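You operate a simulated robot arm through the tools that you are given. There is no shell and no other tool.

Carry out the task below with a simulated robot arm. There is one attempt and no reset: what you move stays moved.

Task
Pile some things up. At the end: the yellow test block (marked "3 MM") is on the top of the table 1; the short orange tray from the top of the table 2 is on the top of the table 1, with the small white pot from there on top of it and the plastic bush with a yellow band on top of that; whatever was shut is shut again. Leave all else as you found it, and nothing knocked over.

Only the result counts: the job must be done as asked and must still hold three seconds after the hand-in. Knocking over, shifting, dropping, spilling or breaking anything else fails it.

Robot
A 7-joint arm with a two-finger parallel gripper, fixed in place. Base frame: the origin is at the foot of the arm, x ahead of it, y to its left, z up; the work surface is at about z = 0.86. Readings come in m, degrees, newtons and seconds.
Its first joint turns from -132.0 to 132.0 degrees. Payload 3.91 kg.
The tool frame sits at the grasp point between the pads (the TCP): z along the fingers, y along the line on which they close. The tips reach 0.03 m beyond it. Largest opening 0.11 m; finger width 0.02, thickness 0.01; the body of the gripper, 0.048 by 0.112 m, starts 0.055 m behind the TCP.
Orientation is that of the tool frame in the base frame, as a unit quaternion [x, y, z, w]. With the fingers straight down and closing along the base's y, the tool's x points along the base's -x, its y along +y and its z along -z.

Tools
- The arm moves only by the tool drive_tool. Its argument "targets" is a list of rows, each an object of numbers (a shift or turn left out is 0, a gripper value left out holds the last): "tx", "ty", "tz": the shift along the tool's x, y, z in units of 20 mm (1.0 is 20 mm); "rx", "ry", "rz": the turn, a rotation vector about the tool's x, y, z in units of 4 degrees (1.0 is 4 degrees); "claw": the opening, from 0 (shut) to 1 (fully open). In form: [{"tx": .., "ty": .., "tz": .., "rx": .., "ry": .., "rz": .., "claw": ..}, ...]. A call has 1 to 20 rows; each row shifts and turns the commanded pose from where the row before left it, along the tool's axes as they then stand. A call with a number of a shift or a turn outside -1 to 1 is refused whole. Rows are played at 5 a second. More than 0.05 m and 8.6 degrees between two rows, or a gripper value outside its range, and nothing of the call is played. Where a pose cannot be reached the arm comes as near as it can. A force on the tool above 40 N (or 10 N above the force at the start of the call, whichever is more), or a blocked arm, ends the call early, and 0.2 s more pass. The fingers move at their own pace (about 0.108 m/s each) and stop on an object; they squeeze with about 28 N. The grip force told is the motor's: it shows also when the fingers shut on nothing. Time passes only in rows, and 0.2 s behind the last, so rows that do not move let the fingers close. It gives the time, the measured TCP pose, the force on the tool (base axes), the opening and the grip force at its end, in the units of the frame above (readings bear some noise), with the torque about the TCP (base axes, N m) and any sound that the robot's microphone picked up.
- Cameras (640 x 400 px; columns grow to the right, rows downward): "scene" is fixed at [0.3996, 0.5016, 1.6048]; the picture's right is [-0.89, -0.46, 0.00], its down [-0.33, 0.63, -0.71] and it looks along [0.33, -0.63, -0.71] (base axes); focal length 344 px, centre (320, 200). "wrist" rides on the gripper at [0.072, 0.017, -0.103] in the tool frame; the picture's right is [-0.23, 0.97, 0.00], its down [-0.76, -0.18, -0.62] and it looks along [-0.61, -0.14, 0.78] (tool axes); focal length 222 px, centre (320, 200).
- grab_frame(camera): a new picture of that camera. It takes no simulated time.
- probe_pixels(camera, pixels): there is no depth. For up to 12 entries [column, row, z] of the newest picture of that camera ("zoom" is the newest enlarged one), the place [x, y] in the base frame at which the ray of that pixel passes the height z, good to about 0.002 m. It takes no simulated time.
- inspect(camera, box): a new picture of the part [left, top, right, bottom] of that camera's present view, enlarged. It takes no simulated time.
- finish_job(): hands the job in; it is judged then, once.

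Unless the task says otherwise, let go and move clear before handing in.

The tools are called after "Emit:" as a command line: name --argument value ..., lists and objects as JSON in quotes. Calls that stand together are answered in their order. drive_tool: Moves the arm, as the interface text tells. Its arguments: {"type":"object","properties":{"targets":{"type":"array","items":{"type":"object","properties":{"tx":{"type":"number"},"ty":{"type":"number"},"tz":{"type":"number"},"rx":{"type":"number"},"ry":{"type":"number"},"rz":{"type":"number"},"claw":{"type":"number"}}}}},"required":["targets"]} The other tools are called the same way: grab_frame (camera) takes a picture; probe_pixels (camera, pixels) gives the place at which the rays of pixels pass given heights; inspect (camera, box) takes an enlarged picture of a part of a camera's view; finish_job () hands the job in.

At the start:

```text
t: 0.0
ee_pos: [0.6555, -0.2252, 1.157]
orientation: [0.0, 1.0, 0.0, -0.001]
ft_force: [-0.8, 0.2, 0.0]
moment: [0.03, -0.01, 0.02]
gripper_width: 0.1099
finger_force: 0.0
```

scene: 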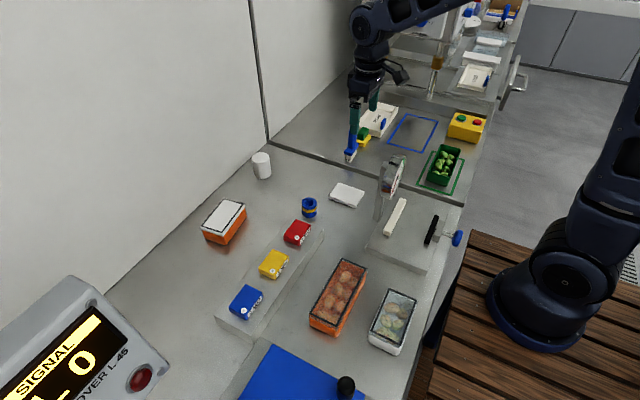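
wrist: 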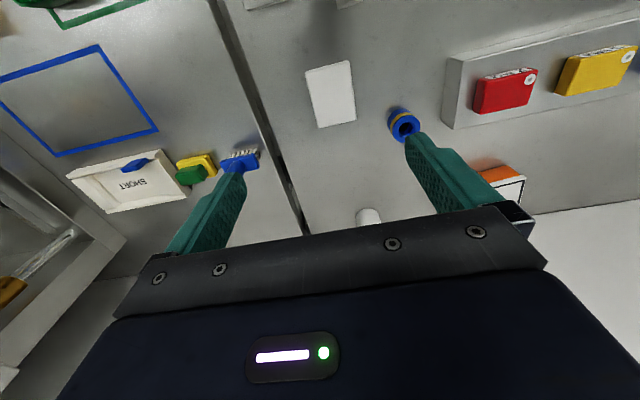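

The scene shows a red, yellow and blue block on a step at (270,265), a blue/yellow bush at (309,207), an orange tray at (225,222), and a white pot at (261,165). I'll zoom in to identify labels and the tables.

Emit:
inspect --camera "scene" --box '[180, 140, 360, 340]'

Emit:
inspect --camera "scene" --box '[330, 0, 530, 200]'

Emit:
inspect --camera "scene" --box '[300, 160, 480, 360]'

Emit:
inspect --camera "scene" --box '[0, 240, 380, 400]'

```text
2.00 times, centred on (270, 240) of scene
```

zoom: 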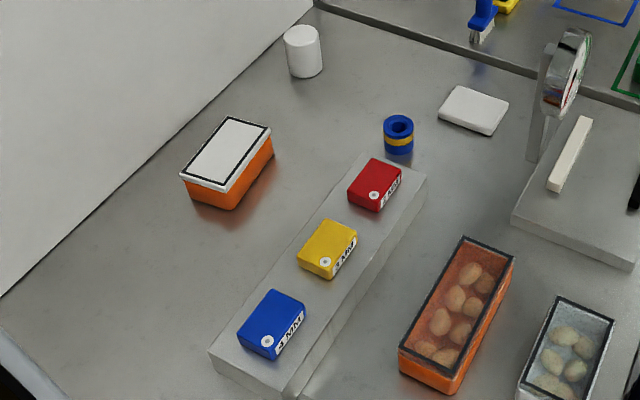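

```text
2.00 times, centred on (430, 100) of scene
```

zoom: 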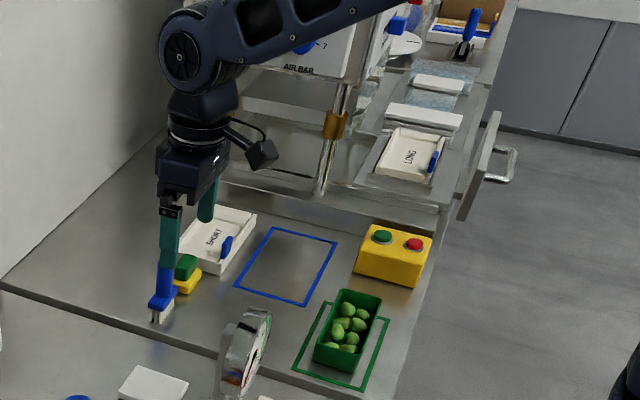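

```text
2.00 times, centred on (390, 260) of scene
```

zoom: 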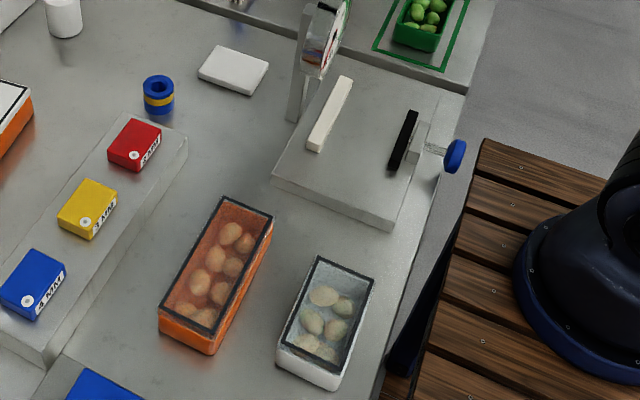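

```text
1.68 times, centred on (190, 320) of scene
```

zoom: 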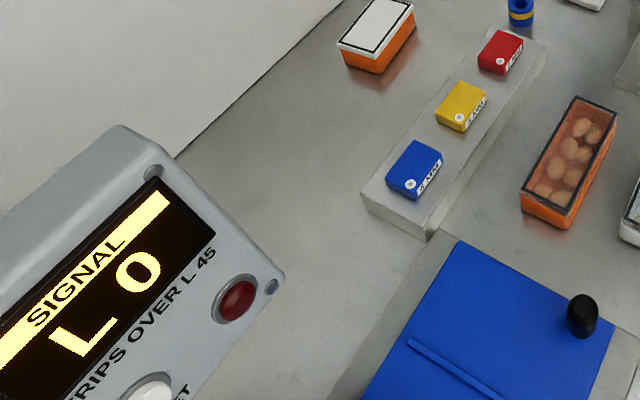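

The yellow block's label at about (275,268) isn't fully legible yet, and the tables have no visible numbers. I'll zoom closer on these parts.

Emit:
inspect --camera "scene" --box '[225, 210, 325, 320]'

Emit:
inspect --camera "scene" --box '[380, 0, 540, 100]'

Emit:
inspect --camera "scene" --box '[340, 80, 500, 180]'

Emit:
inspect --camera "scene" --box '[190, 140, 350, 240]'

```text
3.64 times, centred on (275, 265) of scene
```

zoom: 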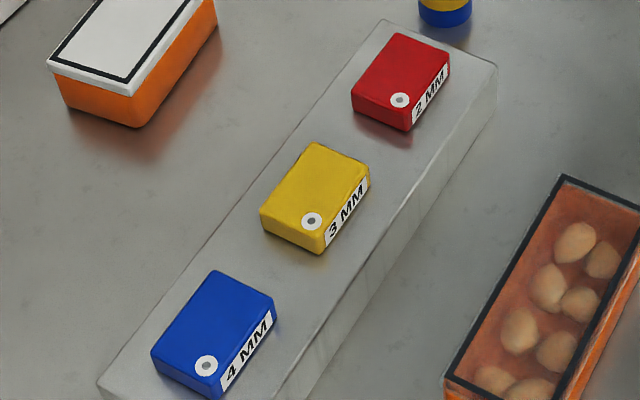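

```text
4.00 times, centred on (460, 50) of scene
```

zoom: 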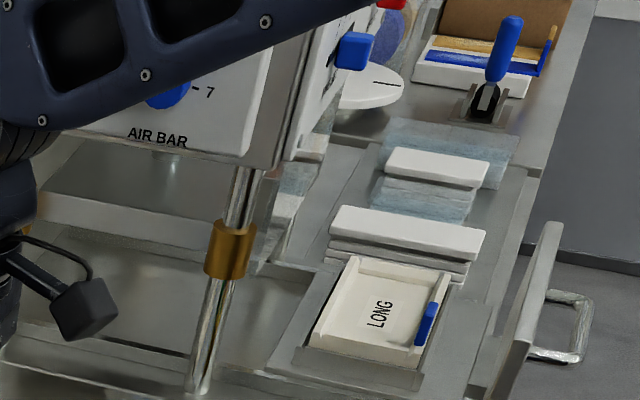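

```text
4.00 times, centred on (420, 130) of scene
```

zoom: 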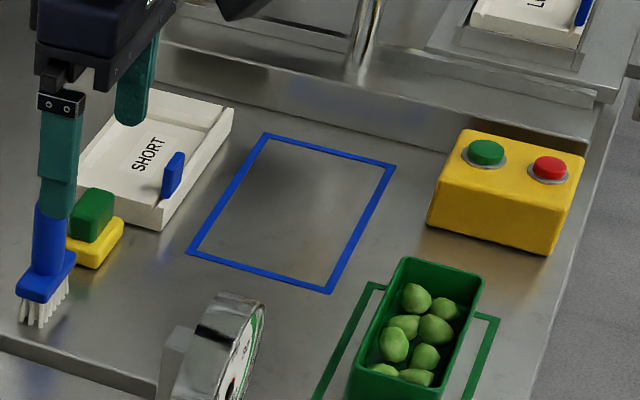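

```text
4.00 times, centred on (270, 190) of scene
```

zoom: 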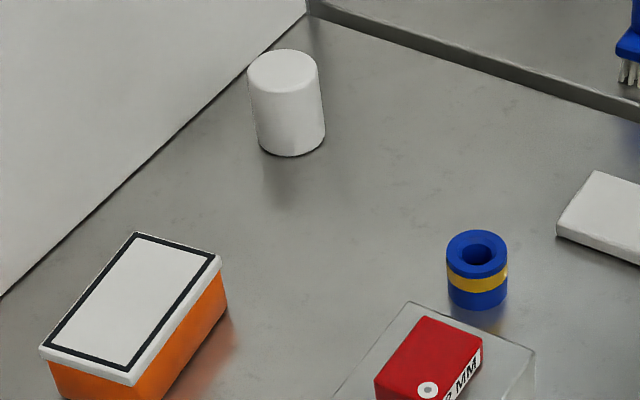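

The yellow block reads "3 MM" and the bush with a yellow band is at (309,207); I need positions and to know where the table borders lie. I'll probe key pixels at the table height.

Emit:
grab_frame --camera "scene"

Emit:
probe_pixels --camera "scene" --pixels '[[262, 178, 0.86], [309, 216, 0.86], [222, 243, 0.86], [273, 277, 0.88], [268, 142, 0.86], [464, 205, 0.86], [365, 398, 0.86], [415, 345, 0.86], [347, 197, 0.87], [441, 185, 0.86], [411, 133, 0.86], [218, 318, 0.86]]'

Emit:
probe_pixels --camera "scene" --pixels '[[203, 233, 0.9], [223, 243, 0.9], [245, 210, 0.9], [225, 201, 0.9], [268, 330, 0.86], [326, 230, 0.86], [300, 222, 0.86], [242, 392, 0.86], [372, 120, 0.86], [495, 100, 0.86], [430, 270, 0.86], [370, 250, 0.86]]'

```text
taken
```

scene: 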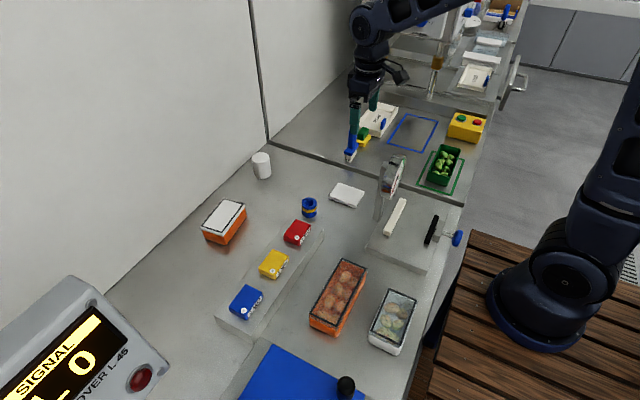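

```text
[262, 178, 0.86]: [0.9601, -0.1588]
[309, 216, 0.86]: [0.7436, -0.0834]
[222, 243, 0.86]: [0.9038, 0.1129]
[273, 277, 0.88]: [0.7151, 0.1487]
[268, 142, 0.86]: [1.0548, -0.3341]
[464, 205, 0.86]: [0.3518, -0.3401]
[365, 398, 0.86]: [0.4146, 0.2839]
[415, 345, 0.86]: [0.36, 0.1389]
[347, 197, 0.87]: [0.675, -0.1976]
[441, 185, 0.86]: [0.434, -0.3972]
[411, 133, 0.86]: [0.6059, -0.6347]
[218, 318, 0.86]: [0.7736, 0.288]
```

```text
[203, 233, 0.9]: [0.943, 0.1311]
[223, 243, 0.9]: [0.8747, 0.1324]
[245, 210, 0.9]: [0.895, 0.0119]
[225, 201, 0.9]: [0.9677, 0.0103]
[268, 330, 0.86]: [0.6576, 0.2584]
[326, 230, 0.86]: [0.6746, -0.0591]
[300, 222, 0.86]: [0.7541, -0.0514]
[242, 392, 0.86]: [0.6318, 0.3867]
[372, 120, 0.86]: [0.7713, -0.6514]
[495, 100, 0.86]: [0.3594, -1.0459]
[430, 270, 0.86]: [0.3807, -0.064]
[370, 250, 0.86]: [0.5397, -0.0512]
```

The near table spans about y −0.34 to beyond +0.4, and the second one lies beyond the seam at y≈−0.34. No labels visible so far, so I'll take enlarged wrist views before moving.

Emit:
inspect --camera "wrist" --box '[0, 0, 320, 200]'

Emit:
inspect --camera "wrist" --box '[320, 0, 640, 240]'

Emit:
inspect --camera "scene" --box '[380, 160, 480, 260]'

Emit:
inspect --camera "scene" --box '[360, 260, 640, 400]'

```text
2.00 times, centred on (160, 100) of wrist
```

zoom: 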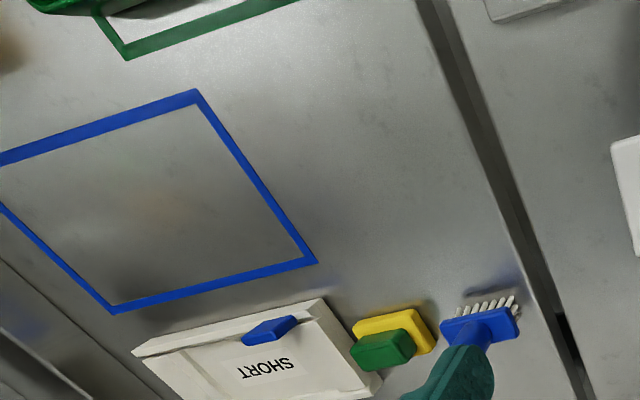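

```text
1.67 times, centred on (480, 120) of wrist
```

zoom: 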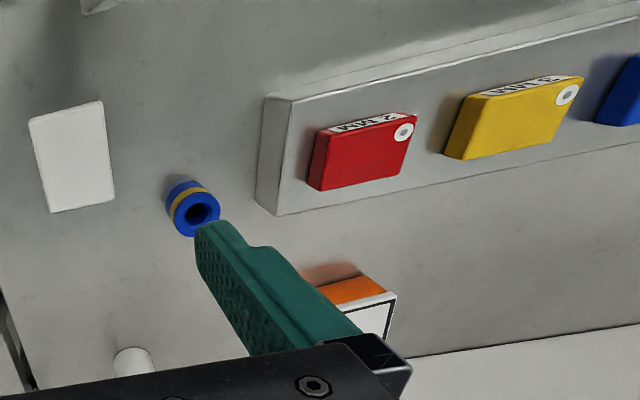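

```text
4.00 times, centred on (430, 210) of scene
```

zoom: 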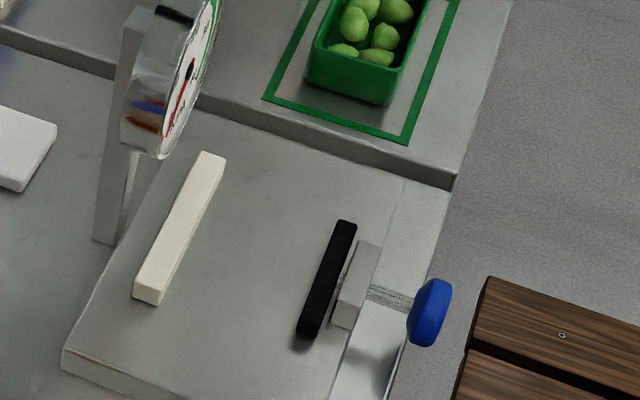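

```text
2.29 times, centred on (500, 330) of scene
```

zoom: 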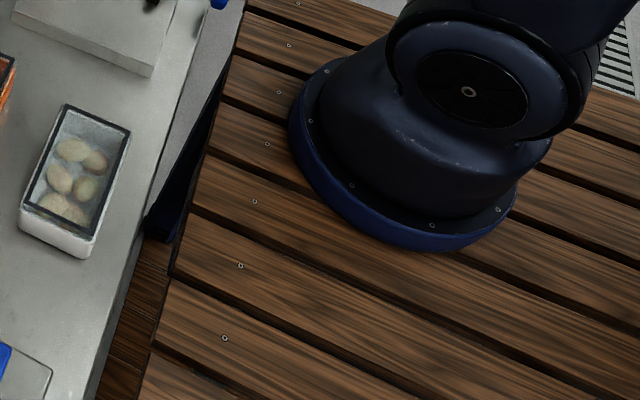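

No table numbers are visible in these views. I'll yaw the tool clockwise and tilt slightly up so the wrist camera looks toward −y and shows the far end.

Emit:
drive_tool --targets '[{"rz": 1}, {"rz": 1}, {"rz": 1}, {"rz": 1}, {"rz": 1}, {"rz": 1}, {"rz": 1}, {"rz": 1}, {"rz": 1}, {"rz": 1}, {"rz": 1}, {"rz": 1}, {"rz": 1}, {"rz": 1}, {"rz": 1}, {"ry": -1}, {"ry": -1}, {"ry": -1}, {"ry": -1}, {"ry": -1}]'

Emit:
grab_frame --camera "wrist"

Emit:
grab_frame --camera "scene"

```text
t: 4.2
ee_pos: [0.6557, -0.2242, 1.1563]
orientation: [0.492, 0.853, -0.087, 0.152]
ft_force: [0.4, 0.4, 0.4]
moment: [0.03, -0.02, -0.01]
gripper_width: 0.1102
finger_force: 0.0
```

```text
taken
```

wrist: 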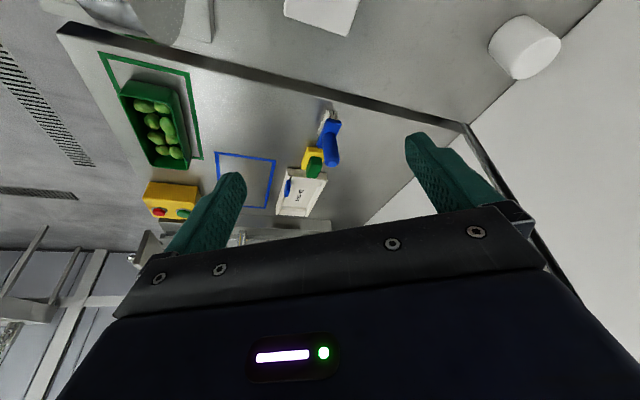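

```text
taken
```

scene: 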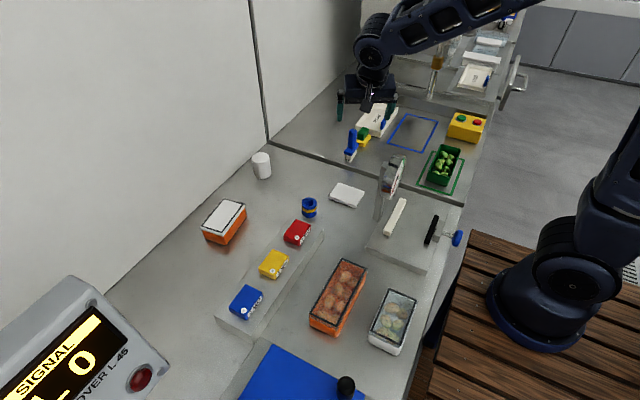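

The far direction is blocked by the gripper body at the bottom of the wrist picture. I'll swing the arm out over the aisle at about (0.36,−0.52) to see the machine and the far table, looking for table labels.

Emit:
drive_tool --targets '[{"tx": -0.34, "ty": -1, "tz": -0.12}, {"tx": -0.34, "ty": -1, "tz": -0.12}, {"tx": -0.34, "ty": -1, "tz": -0.12}, {"tx": -0.34, "ty": -1, "tz": -0.12}, {"tx": -0.34, "ty": -1, "tz": -0.12}, {"tx": -0.34, "ty": -1, "tz": -0.12}, {"tx": -0.34, "ty": -1, "tz": -0.12}, {"tx": -0.34, "ty": -1, "tz": -0.12}, {"tx": -0.34, "ty": -1, "tz": -0.12}, {"tx": -0.34, "ty": -1, "tz": -0.12}, {"tx": -0.34, "ty": -1, "tz": -0.12}, {"tx": -0.34, "ty": -1, "tz": -0.12}, {"tx": -0.34, "ty": -1, "tz": -0.12}, {"tx": -0.34, "ty": -1, "tz": -0.12}, {"tx": -0.34, "ty": -1, "tz": -0.12}, {"tx": -0.34, "ty": -1, "tz": -0.12}, {"tx": -0.34, "ty": -1, "tz": -0.12}, {"tx": -0.34, "ty": -1, "tz": -0.12}, {"tx": -0.34, "ty": -1, "tz": -0.12}, {"tx": -0.34, "ty": -1, "tz": -0.12}]'

Emit:
grab_frame --camera "wrist"

Emit:
grab_frame --camera "scene"

```text
t: 8.4
ee_pos: [0.3655, -0.5211, 1.2468]
orientation: [0.491, 0.854, -0.086, 0.15]
ft_force: [0.0, -0.1, 0.7]
moment: [0.04, 0.05, -0.01]
gripper_width: 0.11
finger_force: 0.0
```

```text
taken
```

wrist: 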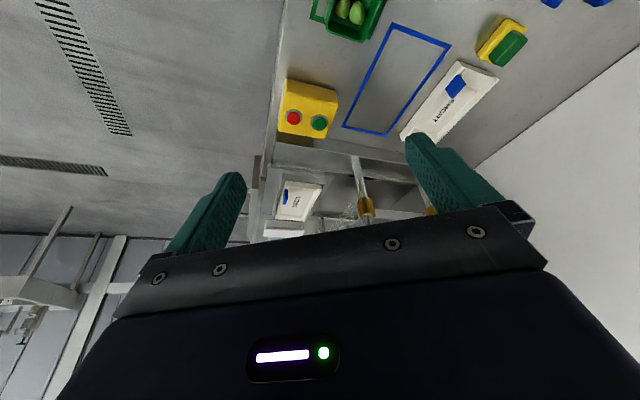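

```text
taken
```

scene: 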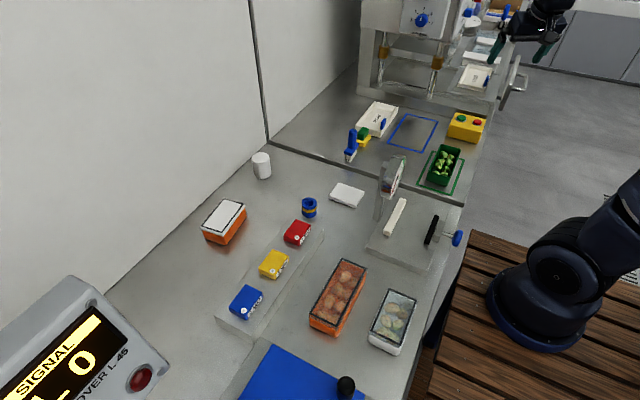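

The arm is now out of the way of the scene camera, so the sealer at (420,40) is visible. I'll enlarge that and the second table.

Emit:
inspect --camera "scene" --box '[350, 0, 510, 100]'

Emit:
inspect --camera "scene" --box '[340, 80, 500, 200]'

Emit:
inspect --camera "wrist" --box '[240, 0, 480, 240]'

```text
4.00 times, centred on (430, 50) of scene
```

zoom: 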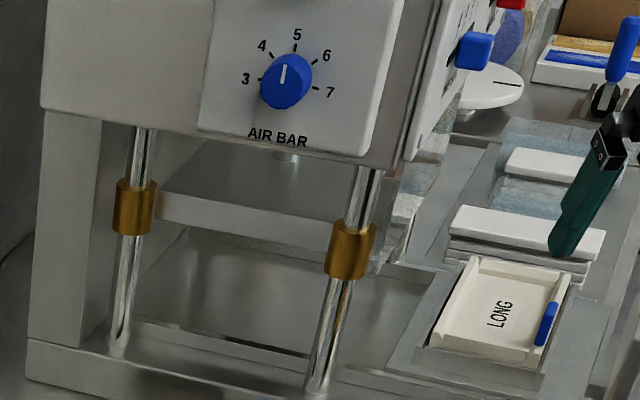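

```text
3.33 times, centred on (420, 140) of scene
```

zoom: 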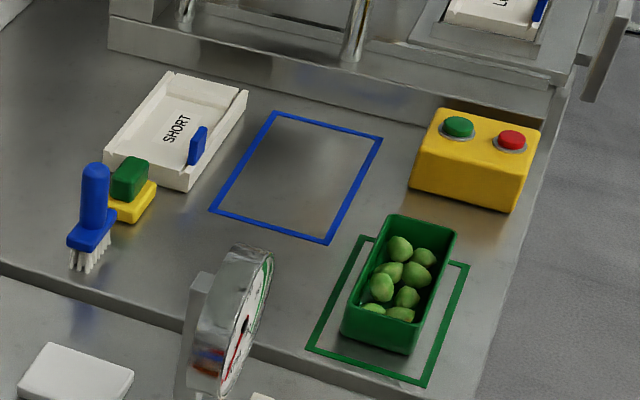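

```text
1.67 times, centred on (360, 120) of wrist
```

zoom: 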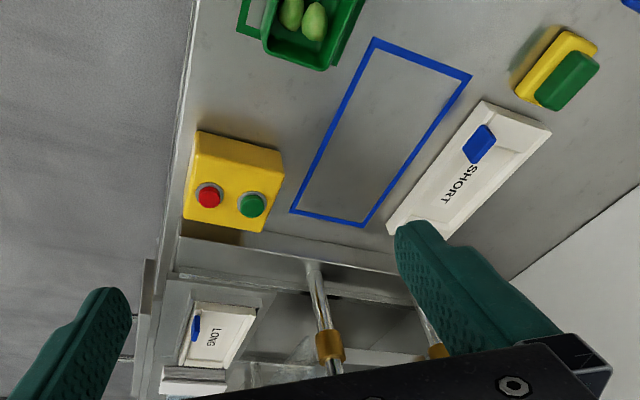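

The sealer has its drawer out with the "LONG" plate; still no table number is legible. I'll tilt the fingers toward −y so the upper part of the wrist image looks at the far end beyond the sealer.

Emit:
drive_tool --targets '[{"rx": 0.47, "ry": -0.866, "rz": -0.174}, {"rx": 0.47, "ry": -0.866, "rz": -0.174}, {"rx": 0.47, "ry": -0.866, "rz": -0.174}, {"rx": 0.47, "ry": -0.866, "rz": -0.174}, {"rx": 0.47, "ry": -0.866, "rz": -0.174}, {"rx": 0.47, "ry": -0.866, "rz": -0.174}, {"rx": 0.47, "ry": -0.866, "rz": -0.174}, {"rx": 0.47, "ry": -0.866, "rz": -0.174}, {"rx": 0.47, "ry": -0.866, "rz": -0.174}, {"rx": 0.47, "ry": -0.866, "rz": -0.174}]'

Emit:
grab_frame --camera "wrist"

Emit:
grab_frame --camera "scene"

```text
t: 10.6
ee_pos: [0.3661, -0.5209, 1.2471]
orientation: [0.409, 0.773, -0.373, 0.31]
ft_force: [0.0, -0.3, -0.1]
moment: [-0.02, -0.02, -0.01]
gripper_width: 0.1099
finger_force: 0.1
```

```text
taken
```

wrist: 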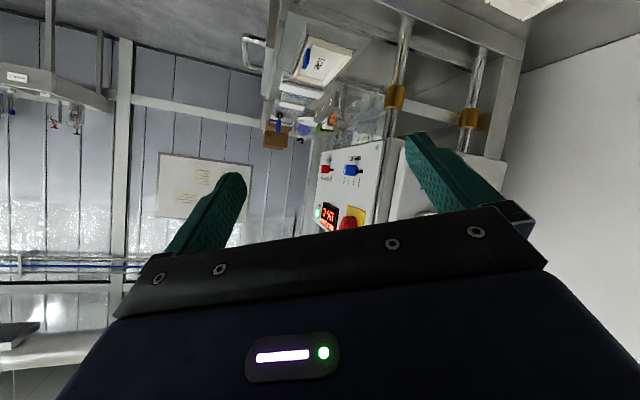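

```text
taken
```

scene: 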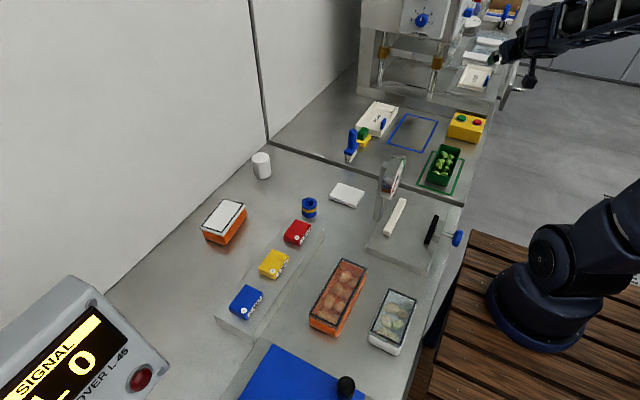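

Emit:
inspect --camera "wrist" --box '[120, 120, 260, 240]'

Emit:
inspect --camera "wrist" --box '[240, 20, 420, 240]'

Emit:
inspect --camera "wrist" --box '[0, 20, 140, 140]'

```text
3.33 times, centred on (190, 180) of wrist
```

zoom: 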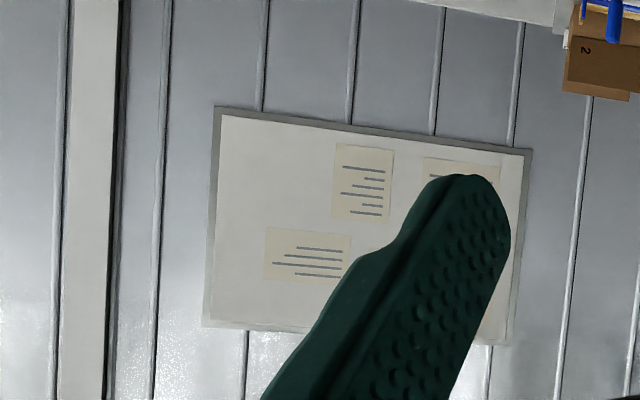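

```text
1.82 times, centred on (330, 130) of wrist
```

zoom: 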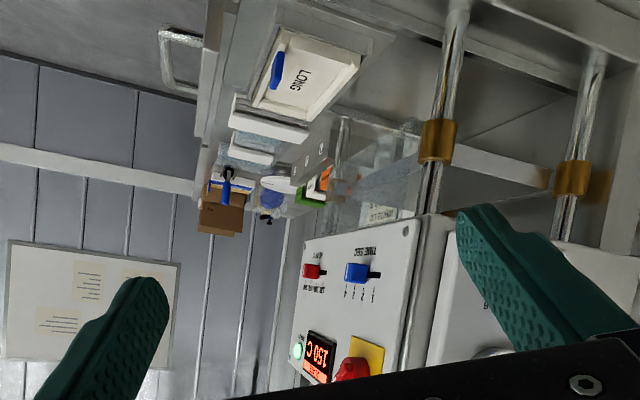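

```text
3.33 times, centred on (70, 80) of wrist
```

zoom: 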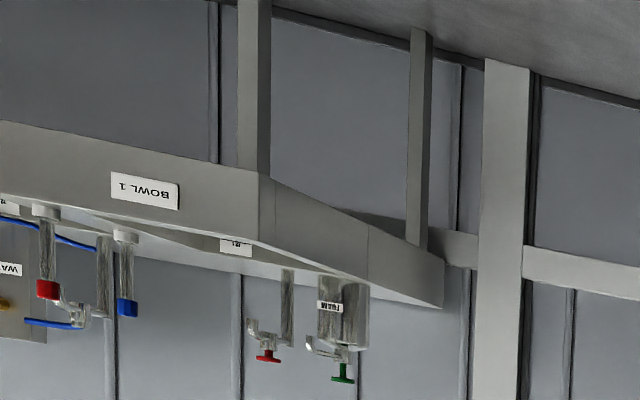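

Furniture labels do exist ("BOWL 1" on a sink at (45,80)), so the tables may carry similar signs on their fronts. I'll zoom on the far end around (300,190) and then look at the table fronts.

Emit:
inspect --camera "wrist" --box '[250, 80, 350, 160]'

Emit:
inspect --camera "wrist" --box '[0, 0, 60, 50]'

Emit:
inspect --camera "wrist" --box '[200, 0, 320, 80]'

Emit:
inspect --camera "wrist" --box '[0, 90, 120, 330]'

```text
5.00 times, centred on (300, 120) of wrist
```

zoom: 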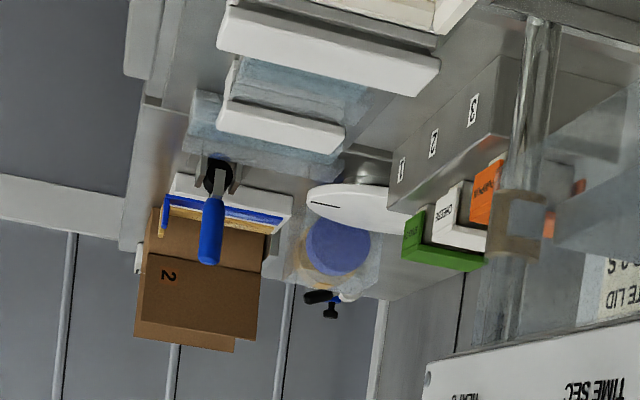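

```text
8.00 times, centred on (30, 25) of wrist
```

zoom: 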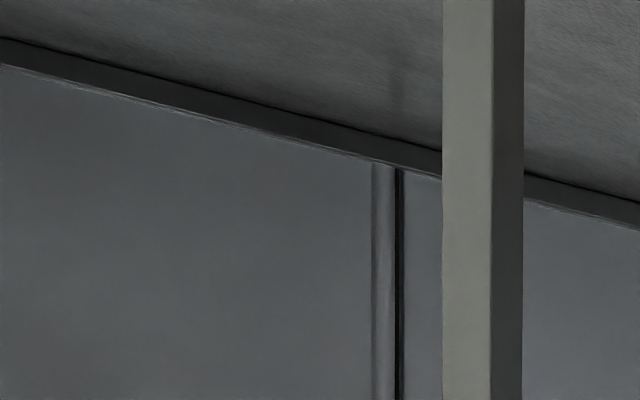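

```text
5.00 times, centred on (260, 40) of wrist
```

zoom: 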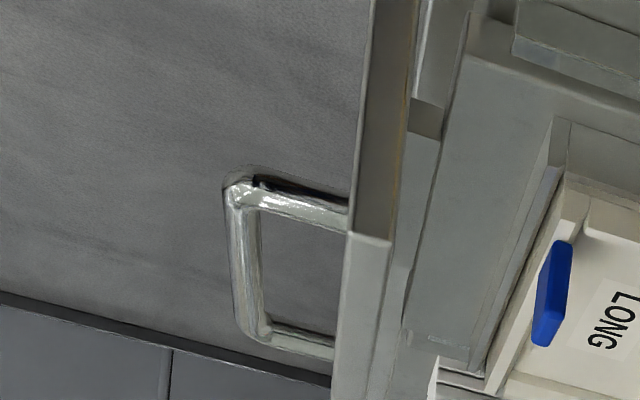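

```text
1.67 times, centred on (60, 210) of wrist
```

zoom: 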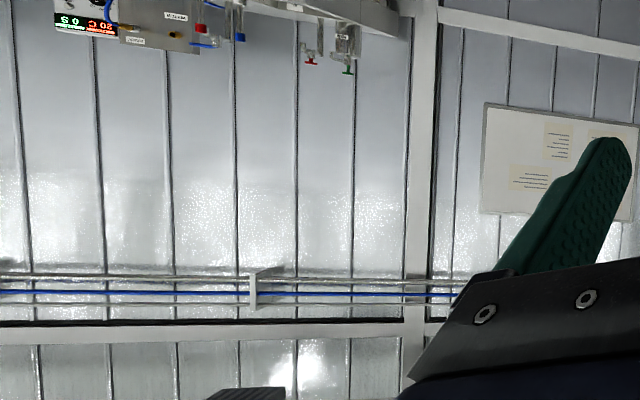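

The far end shows only tag boxes and a brown box marked "2", nothing like the orange tray. I'll undo the tilt and step back over the aisle to look at the table fronts for labels.

Emit:
drive_tool --targets '[{"rx": -0.47, "ry": 0.866, "rz": 0.174}, {"rx": -0.47, "ry": 0.866, "rz": 0.174}, {"rx": -0.47, "ry": 0.866, "rz": 0.174}, {"rx": -0.47, "ry": 0.866, "rz": 0.174}, {"rx": -0.47, "ry": 0.866, "rz": 0.174}, {"rx": -0.47, "ry": 0.866, "rz": 0.174}, {"rx": -0.47, "ry": 0.866, "rz": 0.174}, {"rx": -0.47, "ry": 0.866, "rz": 0.174}, {"rx": -0.47, "ry": 0.866, "rz": 0.174}, {"rx": -0.47, "ry": 0.866, "rz": 0.174}, {"tx": 0.24, "ty": -0.92, "tz": 0.445}, {"tx": 0.24, "ty": -0.92, "tz": 0.445}, {"tx": 0.24, "ty": -0.92, "tz": 0.445}, {"tx": 0.24, "ty": -0.92, "tz": 0.445}, {"tx": 0.24, "ty": -0.92, "tz": 0.445}, {"tx": 0.24, "ty": -0.92, "tz": 0.445}, {"tx": 0.24, "ty": -0.92, "tz": 0.445}, {"tx": 0.24, "ty": -0.92, "tz": 0.445}, {"tx": 0.24, "ty": -0.92, "tz": 0.445}, {"tx": 0.24, "ty": -0.92, "tz": 0.445}]'

Emit:
drive_tool --targets '[{"rx": -0.345, "rz": -0.939}, {"rx": -0.345, "rz": -0.939}, {"rx": -0.345, "rz": -0.939}, {"rx": -0.345, "rz": -0.939}, {"rx": -0.345, "rz": -0.939}, {"rx": -0.345, "rz": -0.939}, {"rx": -0.345, "rz": -0.939}, {"rx": -0.345, "rz": -0.939}, {"rx": -0.345, "rz": -0.939}, {"rx": -0.345, "rz": -0.939}, {"rx": -0.345, "rz": -0.939}, {"rx": -0.345, "rz": -0.939}]'

Emit:
grab_frame --camera "wrist"

Emit:
grab_frame --camera "scene"

```text
t: 14.8
ee_pos: [0.1982, -0.602, 1.1472]
orientation: [0.491, 0.854, -0.086, 0.151]
ft_force: [-0.4, 0.1, 1.0]
moment: [-0.01, -0.02, 0.02]
gripper_width: 0.1101
finger_force: 0.1
```

```text
t: 17.4
ee_pos: [0.199, -0.5993, 1.1483]
orientation: [0.101, 0.979, -0.017, 0.174]
ft_force: [-0.1, 0.4, 0.0]
moment: [0.02, 0.01, 0.02]
gripper_width: 0.11
finger_force: 0.1
```

```text
taken
```

wrist: 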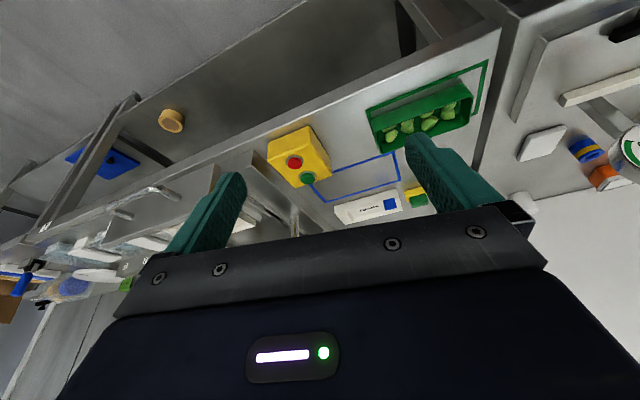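

```text
taken
```

scene: 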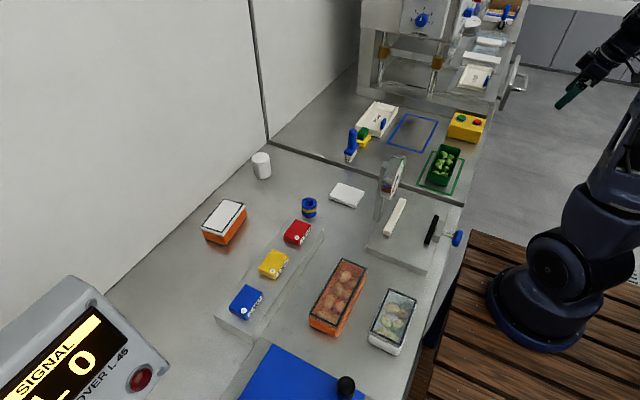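

The wrist image shows the front edge of the second table and a lower shelf with a round tan object at (171,120) and a blue object at (100,160). I'll zoom in on these parts.

Emit:
inspect --camera "wrist" --box '[0, 60, 260, 240]'

Emit:
inspect --camera "wrist" --box '[360, 0, 640, 210]'

Emit:
inspect --camera "wrist" --box '[0, 200, 160, 340]'

Emit:
inspect --camera "wrist" --box '[240, 0, 440, 120]'

```text
2.22 times, centred on (130, 150) of wrist
```

zoom: 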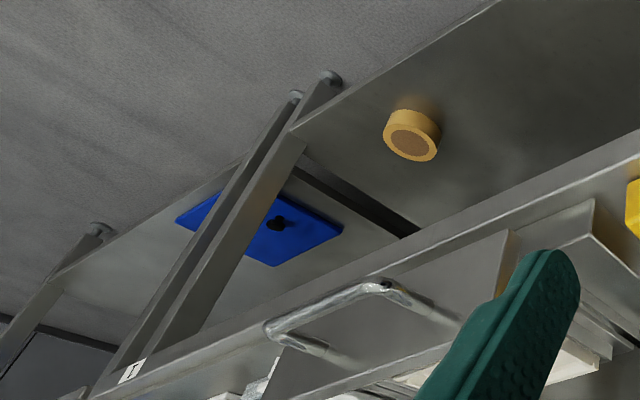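

```text
1.90 times, centred on (500, 105) of wrist
```

zoom: 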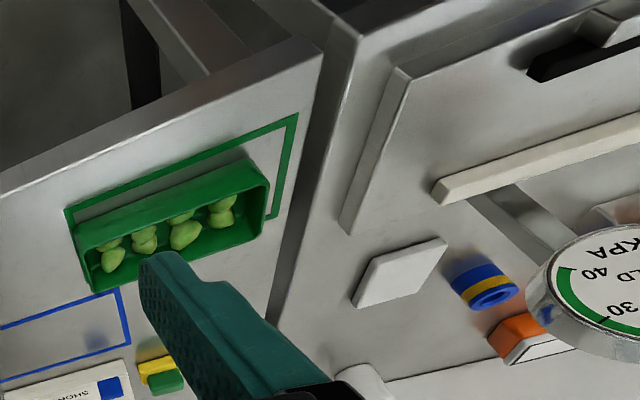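

```text
2.86 times, centred on (80, 270) of wrist
```

zoom: 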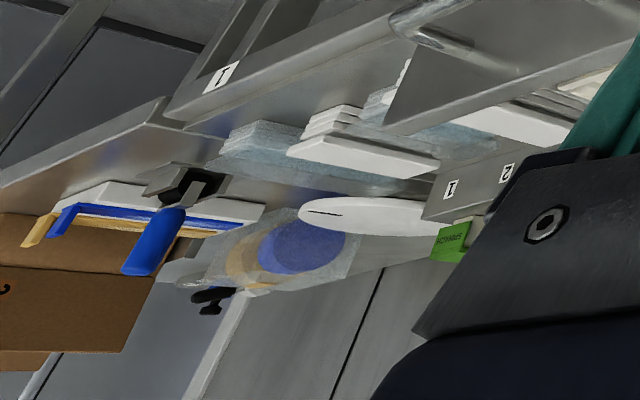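

```text
3.20 times, centred on (340, 60) of wrist
```

zoom: 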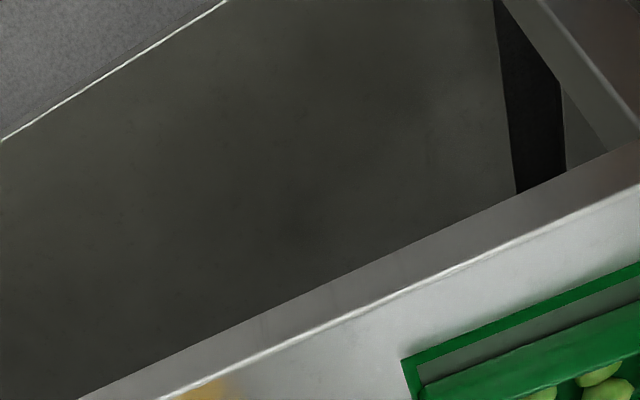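

A small label on the sealer table's front edge at about (46,225) looks like "1". I'll enlarge it.

Emit:
inspect --camera "wrist" --box '[30, 205, 80, 240]'

```text
11.43 times, centred on (55, 222) of wrist
```

zoom: 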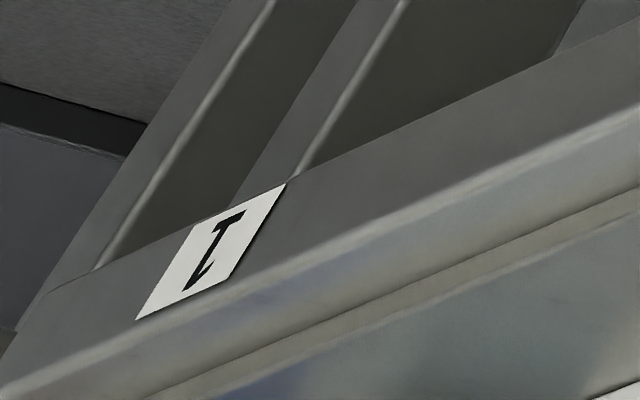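

The label is an upside-down "1", so table 1 is the one with the sealer and outlines (y from about −0.35 downward), and the near one is table 2. Now I'll map the objects on table 1 to find a free spot for the pile.

Emit:
probe_pixels --camera "scene" --pixels '[[407, 113, 0.86], [438, 120, 0.86], [422, 152, 0.86], [389, 143, 0.86], [350, 162, 0.86], [363, 146, 0.86], [385, 136, 0.86], [418, 181, 0.86], [430, 144, 0.86], [466, 150, 0.86], [452, 195, 0.86], [395, 185, 0.86]]'

Emit:
probe_pixels --camera "scene" --pixels '[[268, 143, 0.86], [335, 163, 0.86], [400, 186, 0.86], [268, 149, 0.86], [335, 168, 0.86], [365, 115, 0.86], [356, 127, 0.86], [340, 150, 0.86], [320, 145, 0.86], [372, 170, 0.86], [440, 125, 0.86], [310, 130, 0.86]]'

Emit:
inspect --camera "scene" --box '[260, 90, 420, 210]'

```text
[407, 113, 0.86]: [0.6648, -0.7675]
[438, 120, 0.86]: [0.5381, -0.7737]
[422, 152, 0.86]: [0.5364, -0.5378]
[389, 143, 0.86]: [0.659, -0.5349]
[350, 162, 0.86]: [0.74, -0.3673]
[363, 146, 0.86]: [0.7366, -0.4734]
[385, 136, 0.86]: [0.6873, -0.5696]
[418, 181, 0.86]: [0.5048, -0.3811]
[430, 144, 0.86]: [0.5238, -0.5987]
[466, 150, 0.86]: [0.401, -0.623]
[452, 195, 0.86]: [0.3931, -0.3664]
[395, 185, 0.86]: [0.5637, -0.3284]
```

```text
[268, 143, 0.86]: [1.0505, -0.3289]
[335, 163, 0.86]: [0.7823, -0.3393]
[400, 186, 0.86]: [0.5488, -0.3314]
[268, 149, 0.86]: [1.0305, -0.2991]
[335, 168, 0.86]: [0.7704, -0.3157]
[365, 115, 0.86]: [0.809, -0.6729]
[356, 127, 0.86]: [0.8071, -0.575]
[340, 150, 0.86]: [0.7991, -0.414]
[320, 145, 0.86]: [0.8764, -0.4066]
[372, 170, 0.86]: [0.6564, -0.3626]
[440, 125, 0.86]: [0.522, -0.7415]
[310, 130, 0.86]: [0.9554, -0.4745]
```

```text
3.33 times, centred on (340, 150) of scene
```

zoom: 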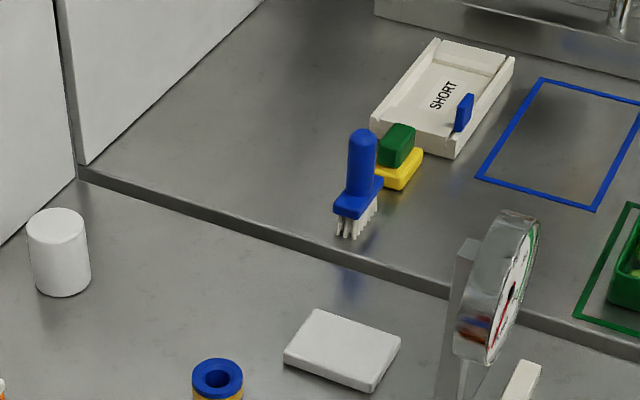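

Table 1's edge is at y≈−0.34 and the area x 0.53–0.70, y −0.36…−0.53 between brush, blue outline and green outline is free; the area near (0.84,−0.43) is free too. I'll level the tool, rise, and travel toward the tray for a closer look.

Emit:
probe_pixels --camera "scene" --pixels '[[378, 222, 0.86], [398, 157, 0.95], [398, 157, 1.0], [398, 157, 1.05], [352, 130, 0.95], [349, 162, 0.86], [380, 218, 0.86], [353, 128, 0.98]]'

Emit:
drive_tool --targets '[{"rx": -0.345, "rz": -0.939}, {"rx": -0.345, "rz": -0.939}, {"rx": -0.345, "rz": -0.939}, {"ry": 1}, {"ry": 1}, {"ry": 1}, {"ry": 1}, {"ry": 1}, {"tz": -1}, {"tz": -1}, {"tz": -1}, {"tz": -1}, {"tz": -1}, {"tz": -1}]'

```text
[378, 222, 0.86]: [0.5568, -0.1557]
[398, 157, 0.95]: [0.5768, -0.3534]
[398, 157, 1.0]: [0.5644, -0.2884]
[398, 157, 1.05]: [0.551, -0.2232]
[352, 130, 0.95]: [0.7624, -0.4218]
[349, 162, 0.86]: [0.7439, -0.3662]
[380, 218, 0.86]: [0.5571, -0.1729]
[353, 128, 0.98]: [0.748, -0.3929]
```

```text
t: 20.4
ee_pos: [0.1961, -0.6015, 1.2676]
orientation: [-0.001, 1.0, 0.0, 0.0]
ft_force: [-0.1, -0.1, -0.5]
moment: [0.0, -0.02, 0.02]
gripper_width: 0.1102
finger_force: 0.1
```

The tool is level and at z=1.27, with the gauge top at about z=1.07 well below. I'll travel to about (0.70,0.0) to view the tray, pot, and bush.

Emit:
drive_tool --targets '[{"tx": -0.84, "ty": 1}, {"tx": -0.84, "ty": 1}, {"tx": -0.84, "ty": 1}, {"tx": -0.84, "ty": 1}, {"tx": -0.84, "ty": 1}, {"tx": -0.84, "ty": 1}, {"tx": -0.84, "ty": 1}, {"tx": -0.84, "ty": 1}, {"tx": -0.84, "ty": 1}, {"tx": -0.84, "ty": 1}, {"tx": -0.84, "ty": 1}, {"tx": -0.84, "ty": 1}, {"tx": -0.84, "ty": 1}, {"tx": -0.84, "ty": 1}, {"tx": -0.84, "ty": 1}, {"tx": -0.84, "ty": 1}, {"tx": -0.84, "ty": 1}, {"tx": -0.84, "ty": 1}, {"tx": -0.84, "ty": 1}, {"tx": -0.84, "ty": 1}]'

Emit:
drive_tool --targets '[{"tx": -0.84, "ty": 1}, {"tx": -0.84, "ty": 1}, {"tx": -0.84, "ty": 1}, {"tx": -0.84, "ty": 1}, {"tx": -0.84, "ty": 1}, {"tx": -0.84, "ty": 1}, {"tx": -0.84, "ty": 1}, {"tx": -0.84, "ty": 1}, {"tx": -0.84, "ty": 1}, {"tx": -0.84, "ty": 1}]'

Emit:
grab_frame --camera "wrist"

Emit:
grab_frame --camera "scene"

```text
t: 24.6
ee_pos: [0.5338, -0.2009, 1.2703]
orientation: [-0.001, 1.0, 0.001, 0.001]
ft_force: [0.4, 0.2, -0.6]
moment: [-0.01, -0.04, -0.02]
gripper_width: 0.1104
finger_force: 0.0
```

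```text
t: 26.8
ee_pos: [0.7001, 0.0001, 1.27]
orientation: [0.0, 1.0, 0.001, 0.0]
ft_force: [-0.1, -1.0, -0.3]
moment: [0.05, -0.01, -0.01]
gripper_width: 0.1099
finger_force: 0.0
```

```text
taken
```

wrist: 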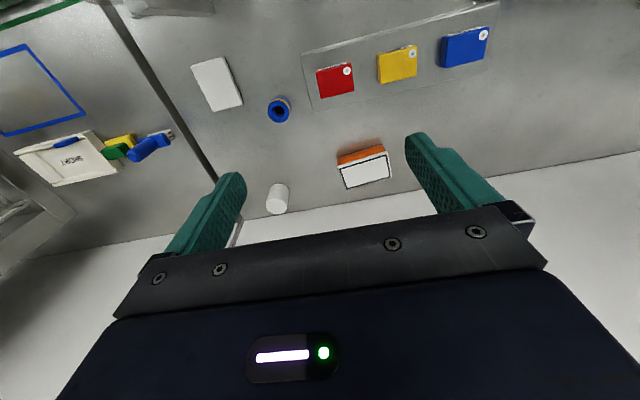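

```text
taken
```

scene: 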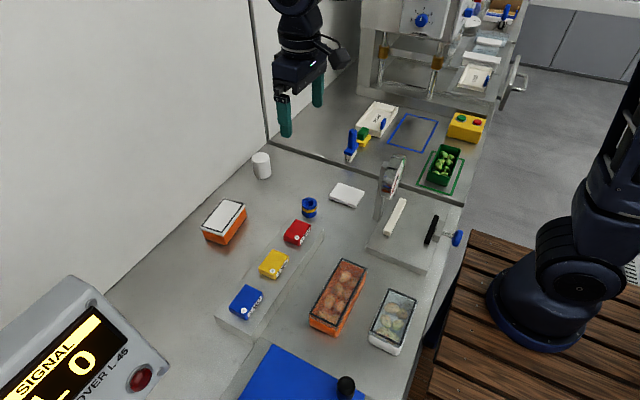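

The wrist view shows the bush at (279,109), the pot at (277,198) and the tray at (364,166). I'll enlarge these to measure them precisely.

Emit:
inspect --camera "wrist" --box '[320, 130, 400, 200]'

Emit:
inspect --camera "wrist" --box '[250, 170, 310, 225]'

Emit:
inspect --camera "wrist" --box '[250, 80, 310, 135]'

Emit:
inspect --camera "wrist" --box '[360, 20, 440, 90]'

```text
5.71 times, centred on (360, 165) of wrist
```

zoom: 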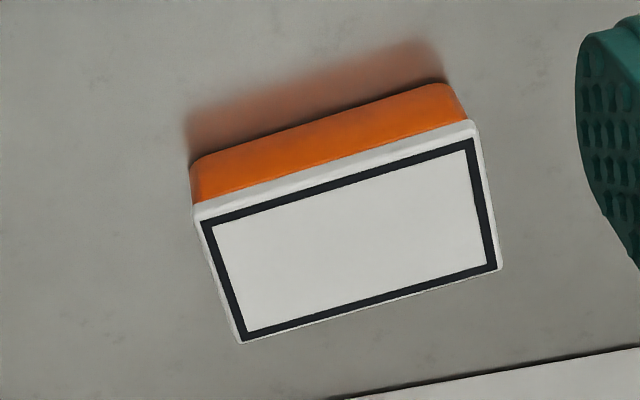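

```text
7.27 times, centred on (280, 198) of wrist
```

zoom: 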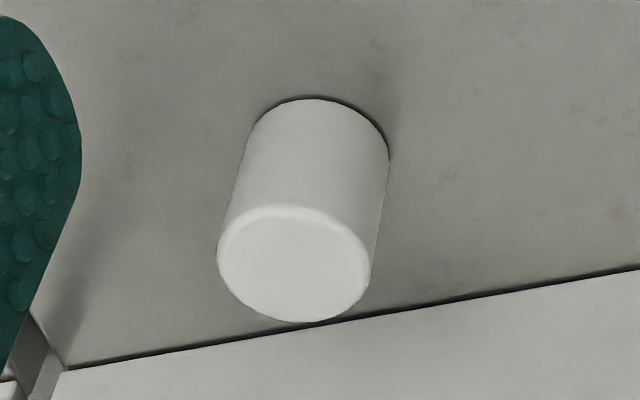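

```text
7.27 times, centred on (280, 108) of wrist
```

zoom: 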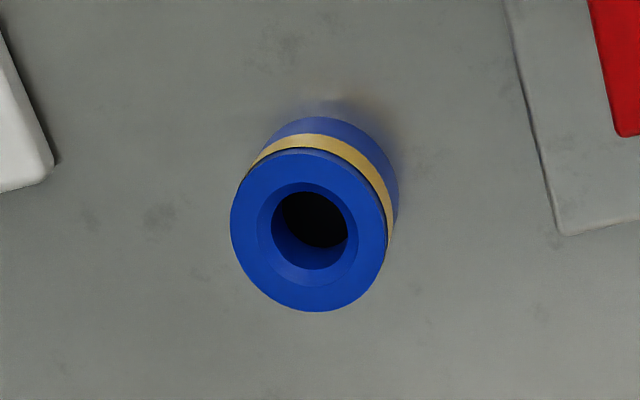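

```text
5.71 times, centred on (400, 55) of wrist
```

zoom: 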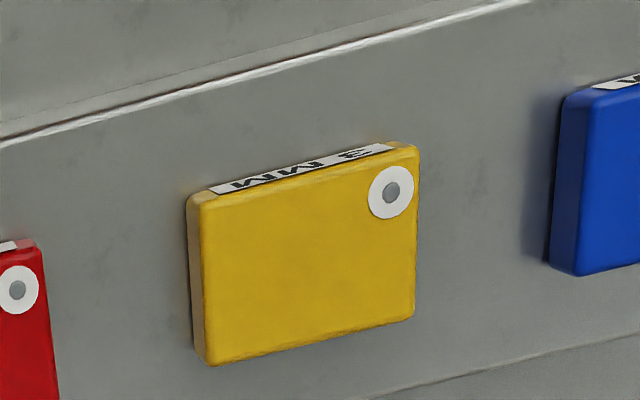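

I have pixel corners of the tray lid in both views (scene (224,198),(245,205),(223,236),(200,227); wrist (338,168),(387,152),(391,177),(346,190)). I'll probe at several heights to triangulate heights.

Emit:
grab_frame --camera "wrist"

Emit:
probe_pixels --camera "wrist" --pixels '[[338.3, 167.6, 0.9], [387.1, 151.9, 0.9], [391.5, 176.9, 0.9], [346.0, 190.0, 0.9], [338.3, 167.6, 0.92], [387.1, 151.9, 0.92], [391.5, 176.9, 0.92], [346.0, 190.0, 0.92], [338.3, 167.6, 0.91], [387.1, 151.9, 0.91], [391.5, 176.9, 0.91], [346.0, 190.0, 0.91]]'

Emit:
probe_pixels --camera "scene" --pixels '[[224.2, 198, 0.9], [245.2, 205.5, 0.9], [223, 236, 0.9], [200, 227.5, 0.9], [224.2, 198, 0.91], [245.2, 205.5, 0.91], [223, 236, 0.91], [200, 227.5, 0.91], [224.2, 198, 0.92], [245.2, 205.5, 0.92], [223, 236, 0.92], [200, 227.5, 0.92]]'

Emit:
inspect --camera "scene" --box '[190, 190, 270, 250]'

Emit:
inspect --camera "scene" --box '[240, 140, 340, 230]'

```text
taken
```

wrist: 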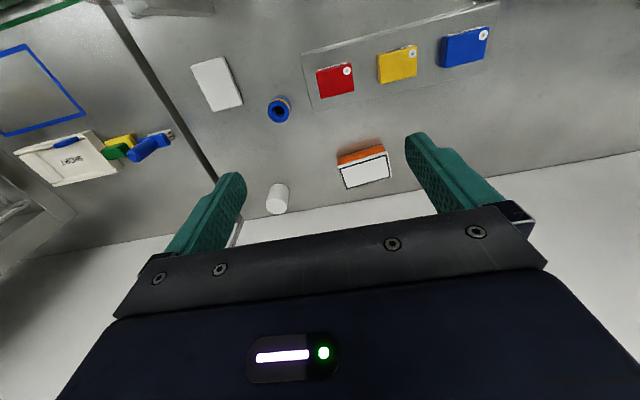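

```text
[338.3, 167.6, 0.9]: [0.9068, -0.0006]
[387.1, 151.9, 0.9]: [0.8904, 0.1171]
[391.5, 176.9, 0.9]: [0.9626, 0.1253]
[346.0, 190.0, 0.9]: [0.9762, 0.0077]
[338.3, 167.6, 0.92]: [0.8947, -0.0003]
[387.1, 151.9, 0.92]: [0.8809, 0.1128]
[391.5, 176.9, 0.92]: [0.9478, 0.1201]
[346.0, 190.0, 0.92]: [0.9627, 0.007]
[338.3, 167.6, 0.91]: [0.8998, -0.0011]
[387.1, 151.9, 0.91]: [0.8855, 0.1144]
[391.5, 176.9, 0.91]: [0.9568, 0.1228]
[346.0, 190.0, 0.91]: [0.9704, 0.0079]
```

```text
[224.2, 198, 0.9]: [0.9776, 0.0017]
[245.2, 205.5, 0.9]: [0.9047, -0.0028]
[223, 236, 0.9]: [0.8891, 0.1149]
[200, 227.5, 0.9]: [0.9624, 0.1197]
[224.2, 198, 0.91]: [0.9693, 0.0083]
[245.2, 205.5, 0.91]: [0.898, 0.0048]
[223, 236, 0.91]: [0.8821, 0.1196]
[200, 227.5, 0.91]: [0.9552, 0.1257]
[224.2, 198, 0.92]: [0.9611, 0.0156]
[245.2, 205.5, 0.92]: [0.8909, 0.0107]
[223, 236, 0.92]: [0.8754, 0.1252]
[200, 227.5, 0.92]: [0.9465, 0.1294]
```

```text
6.67 times, centred on (230, 220) of scene
```

zoom: 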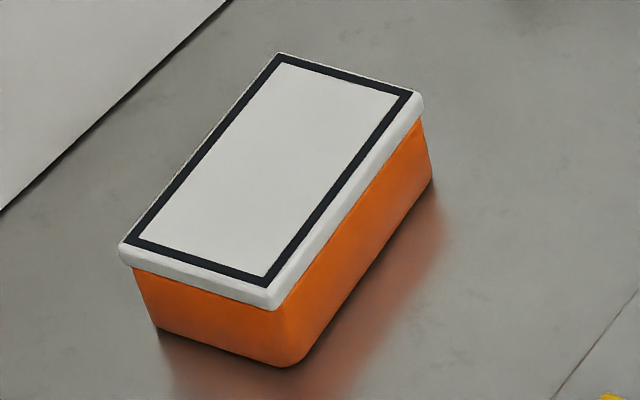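

```text
4.44 times, centred on (290, 185) of scene
```

zoom: 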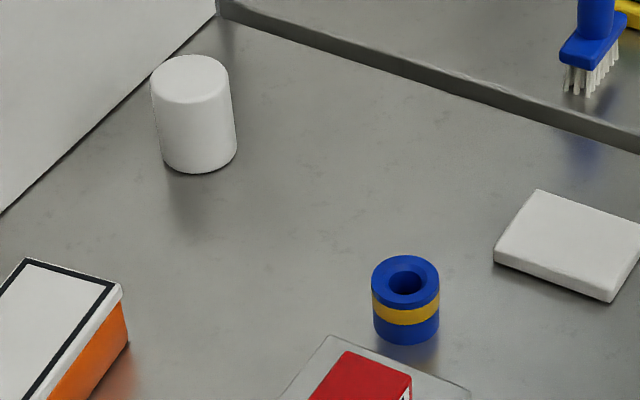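

The tray lid's top is at z≈0.903 with centre ≈(0.932,0.061), size ≈0.117×0.071, long axis ~8° off base y. Now I'll triangulate the pot, bush and yellow block in the same way.

Emit:
probe_pixels --camera "wrist" --pixels '[[276.6, 206.9, 0.91], [276.6, 206.9, 0.92], [276.6, 206.9, 0.93], [276.6, 206.9, 0.94], [278.3, 112.3, 0.88], [278.3, 112.3, 0.89], [278.3, 112.3, 0.9], [278.3, 112.3, 0.91], [398.1, 65.2, 0.89], [398.1, 65.2, 0.9], [398.1, 65.2, 0.91], [398.1, 65.2, 0.92]]'

Emit:
grab_frame --camera "scene"

Emit:
probe_pixels --camera "scene" --pixels '[[260.6, 158, 0.91], [260.6, 158, 0.92], [260.6, 158, 0.93], [260.6, 158, 0.94], [309.1, 203.5, 0.88], [309.1, 203.5, 0.89], [309.1, 203.5, 0.9], [309.1, 203.5, 0.91], [274, 262.2, 0.89], [274, 262.2, 0.9], [274, 262.2, 0.91], [274, 262.2, 0.92]]'

```text
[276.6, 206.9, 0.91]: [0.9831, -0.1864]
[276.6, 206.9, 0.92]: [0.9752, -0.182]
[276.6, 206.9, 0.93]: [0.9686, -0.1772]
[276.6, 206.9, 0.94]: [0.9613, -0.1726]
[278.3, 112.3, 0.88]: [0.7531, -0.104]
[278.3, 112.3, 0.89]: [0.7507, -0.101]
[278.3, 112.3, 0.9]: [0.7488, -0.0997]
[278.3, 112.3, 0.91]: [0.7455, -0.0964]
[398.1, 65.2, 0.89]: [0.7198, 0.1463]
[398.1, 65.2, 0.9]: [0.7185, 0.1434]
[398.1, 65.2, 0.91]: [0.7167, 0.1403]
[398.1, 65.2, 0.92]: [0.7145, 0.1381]
```

```text
taken
```

scene: 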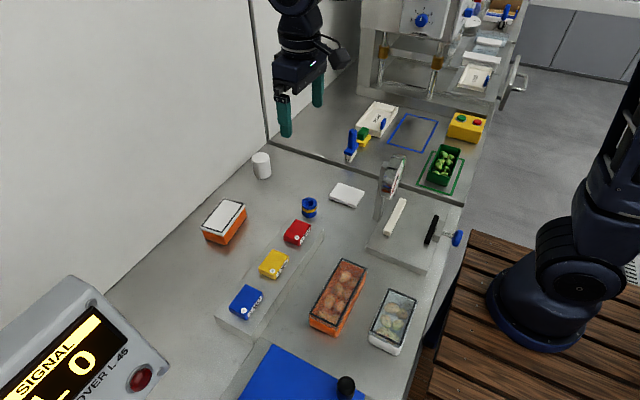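

```text
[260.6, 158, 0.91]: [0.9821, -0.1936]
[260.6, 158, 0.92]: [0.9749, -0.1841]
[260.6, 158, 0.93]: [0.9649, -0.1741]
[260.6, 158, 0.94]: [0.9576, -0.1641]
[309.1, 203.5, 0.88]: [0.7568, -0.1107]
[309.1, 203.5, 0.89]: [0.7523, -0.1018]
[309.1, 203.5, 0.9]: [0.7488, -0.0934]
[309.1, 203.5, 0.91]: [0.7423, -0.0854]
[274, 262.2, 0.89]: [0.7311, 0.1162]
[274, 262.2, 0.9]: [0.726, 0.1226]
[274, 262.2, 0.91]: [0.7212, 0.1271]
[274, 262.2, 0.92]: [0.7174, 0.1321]
```

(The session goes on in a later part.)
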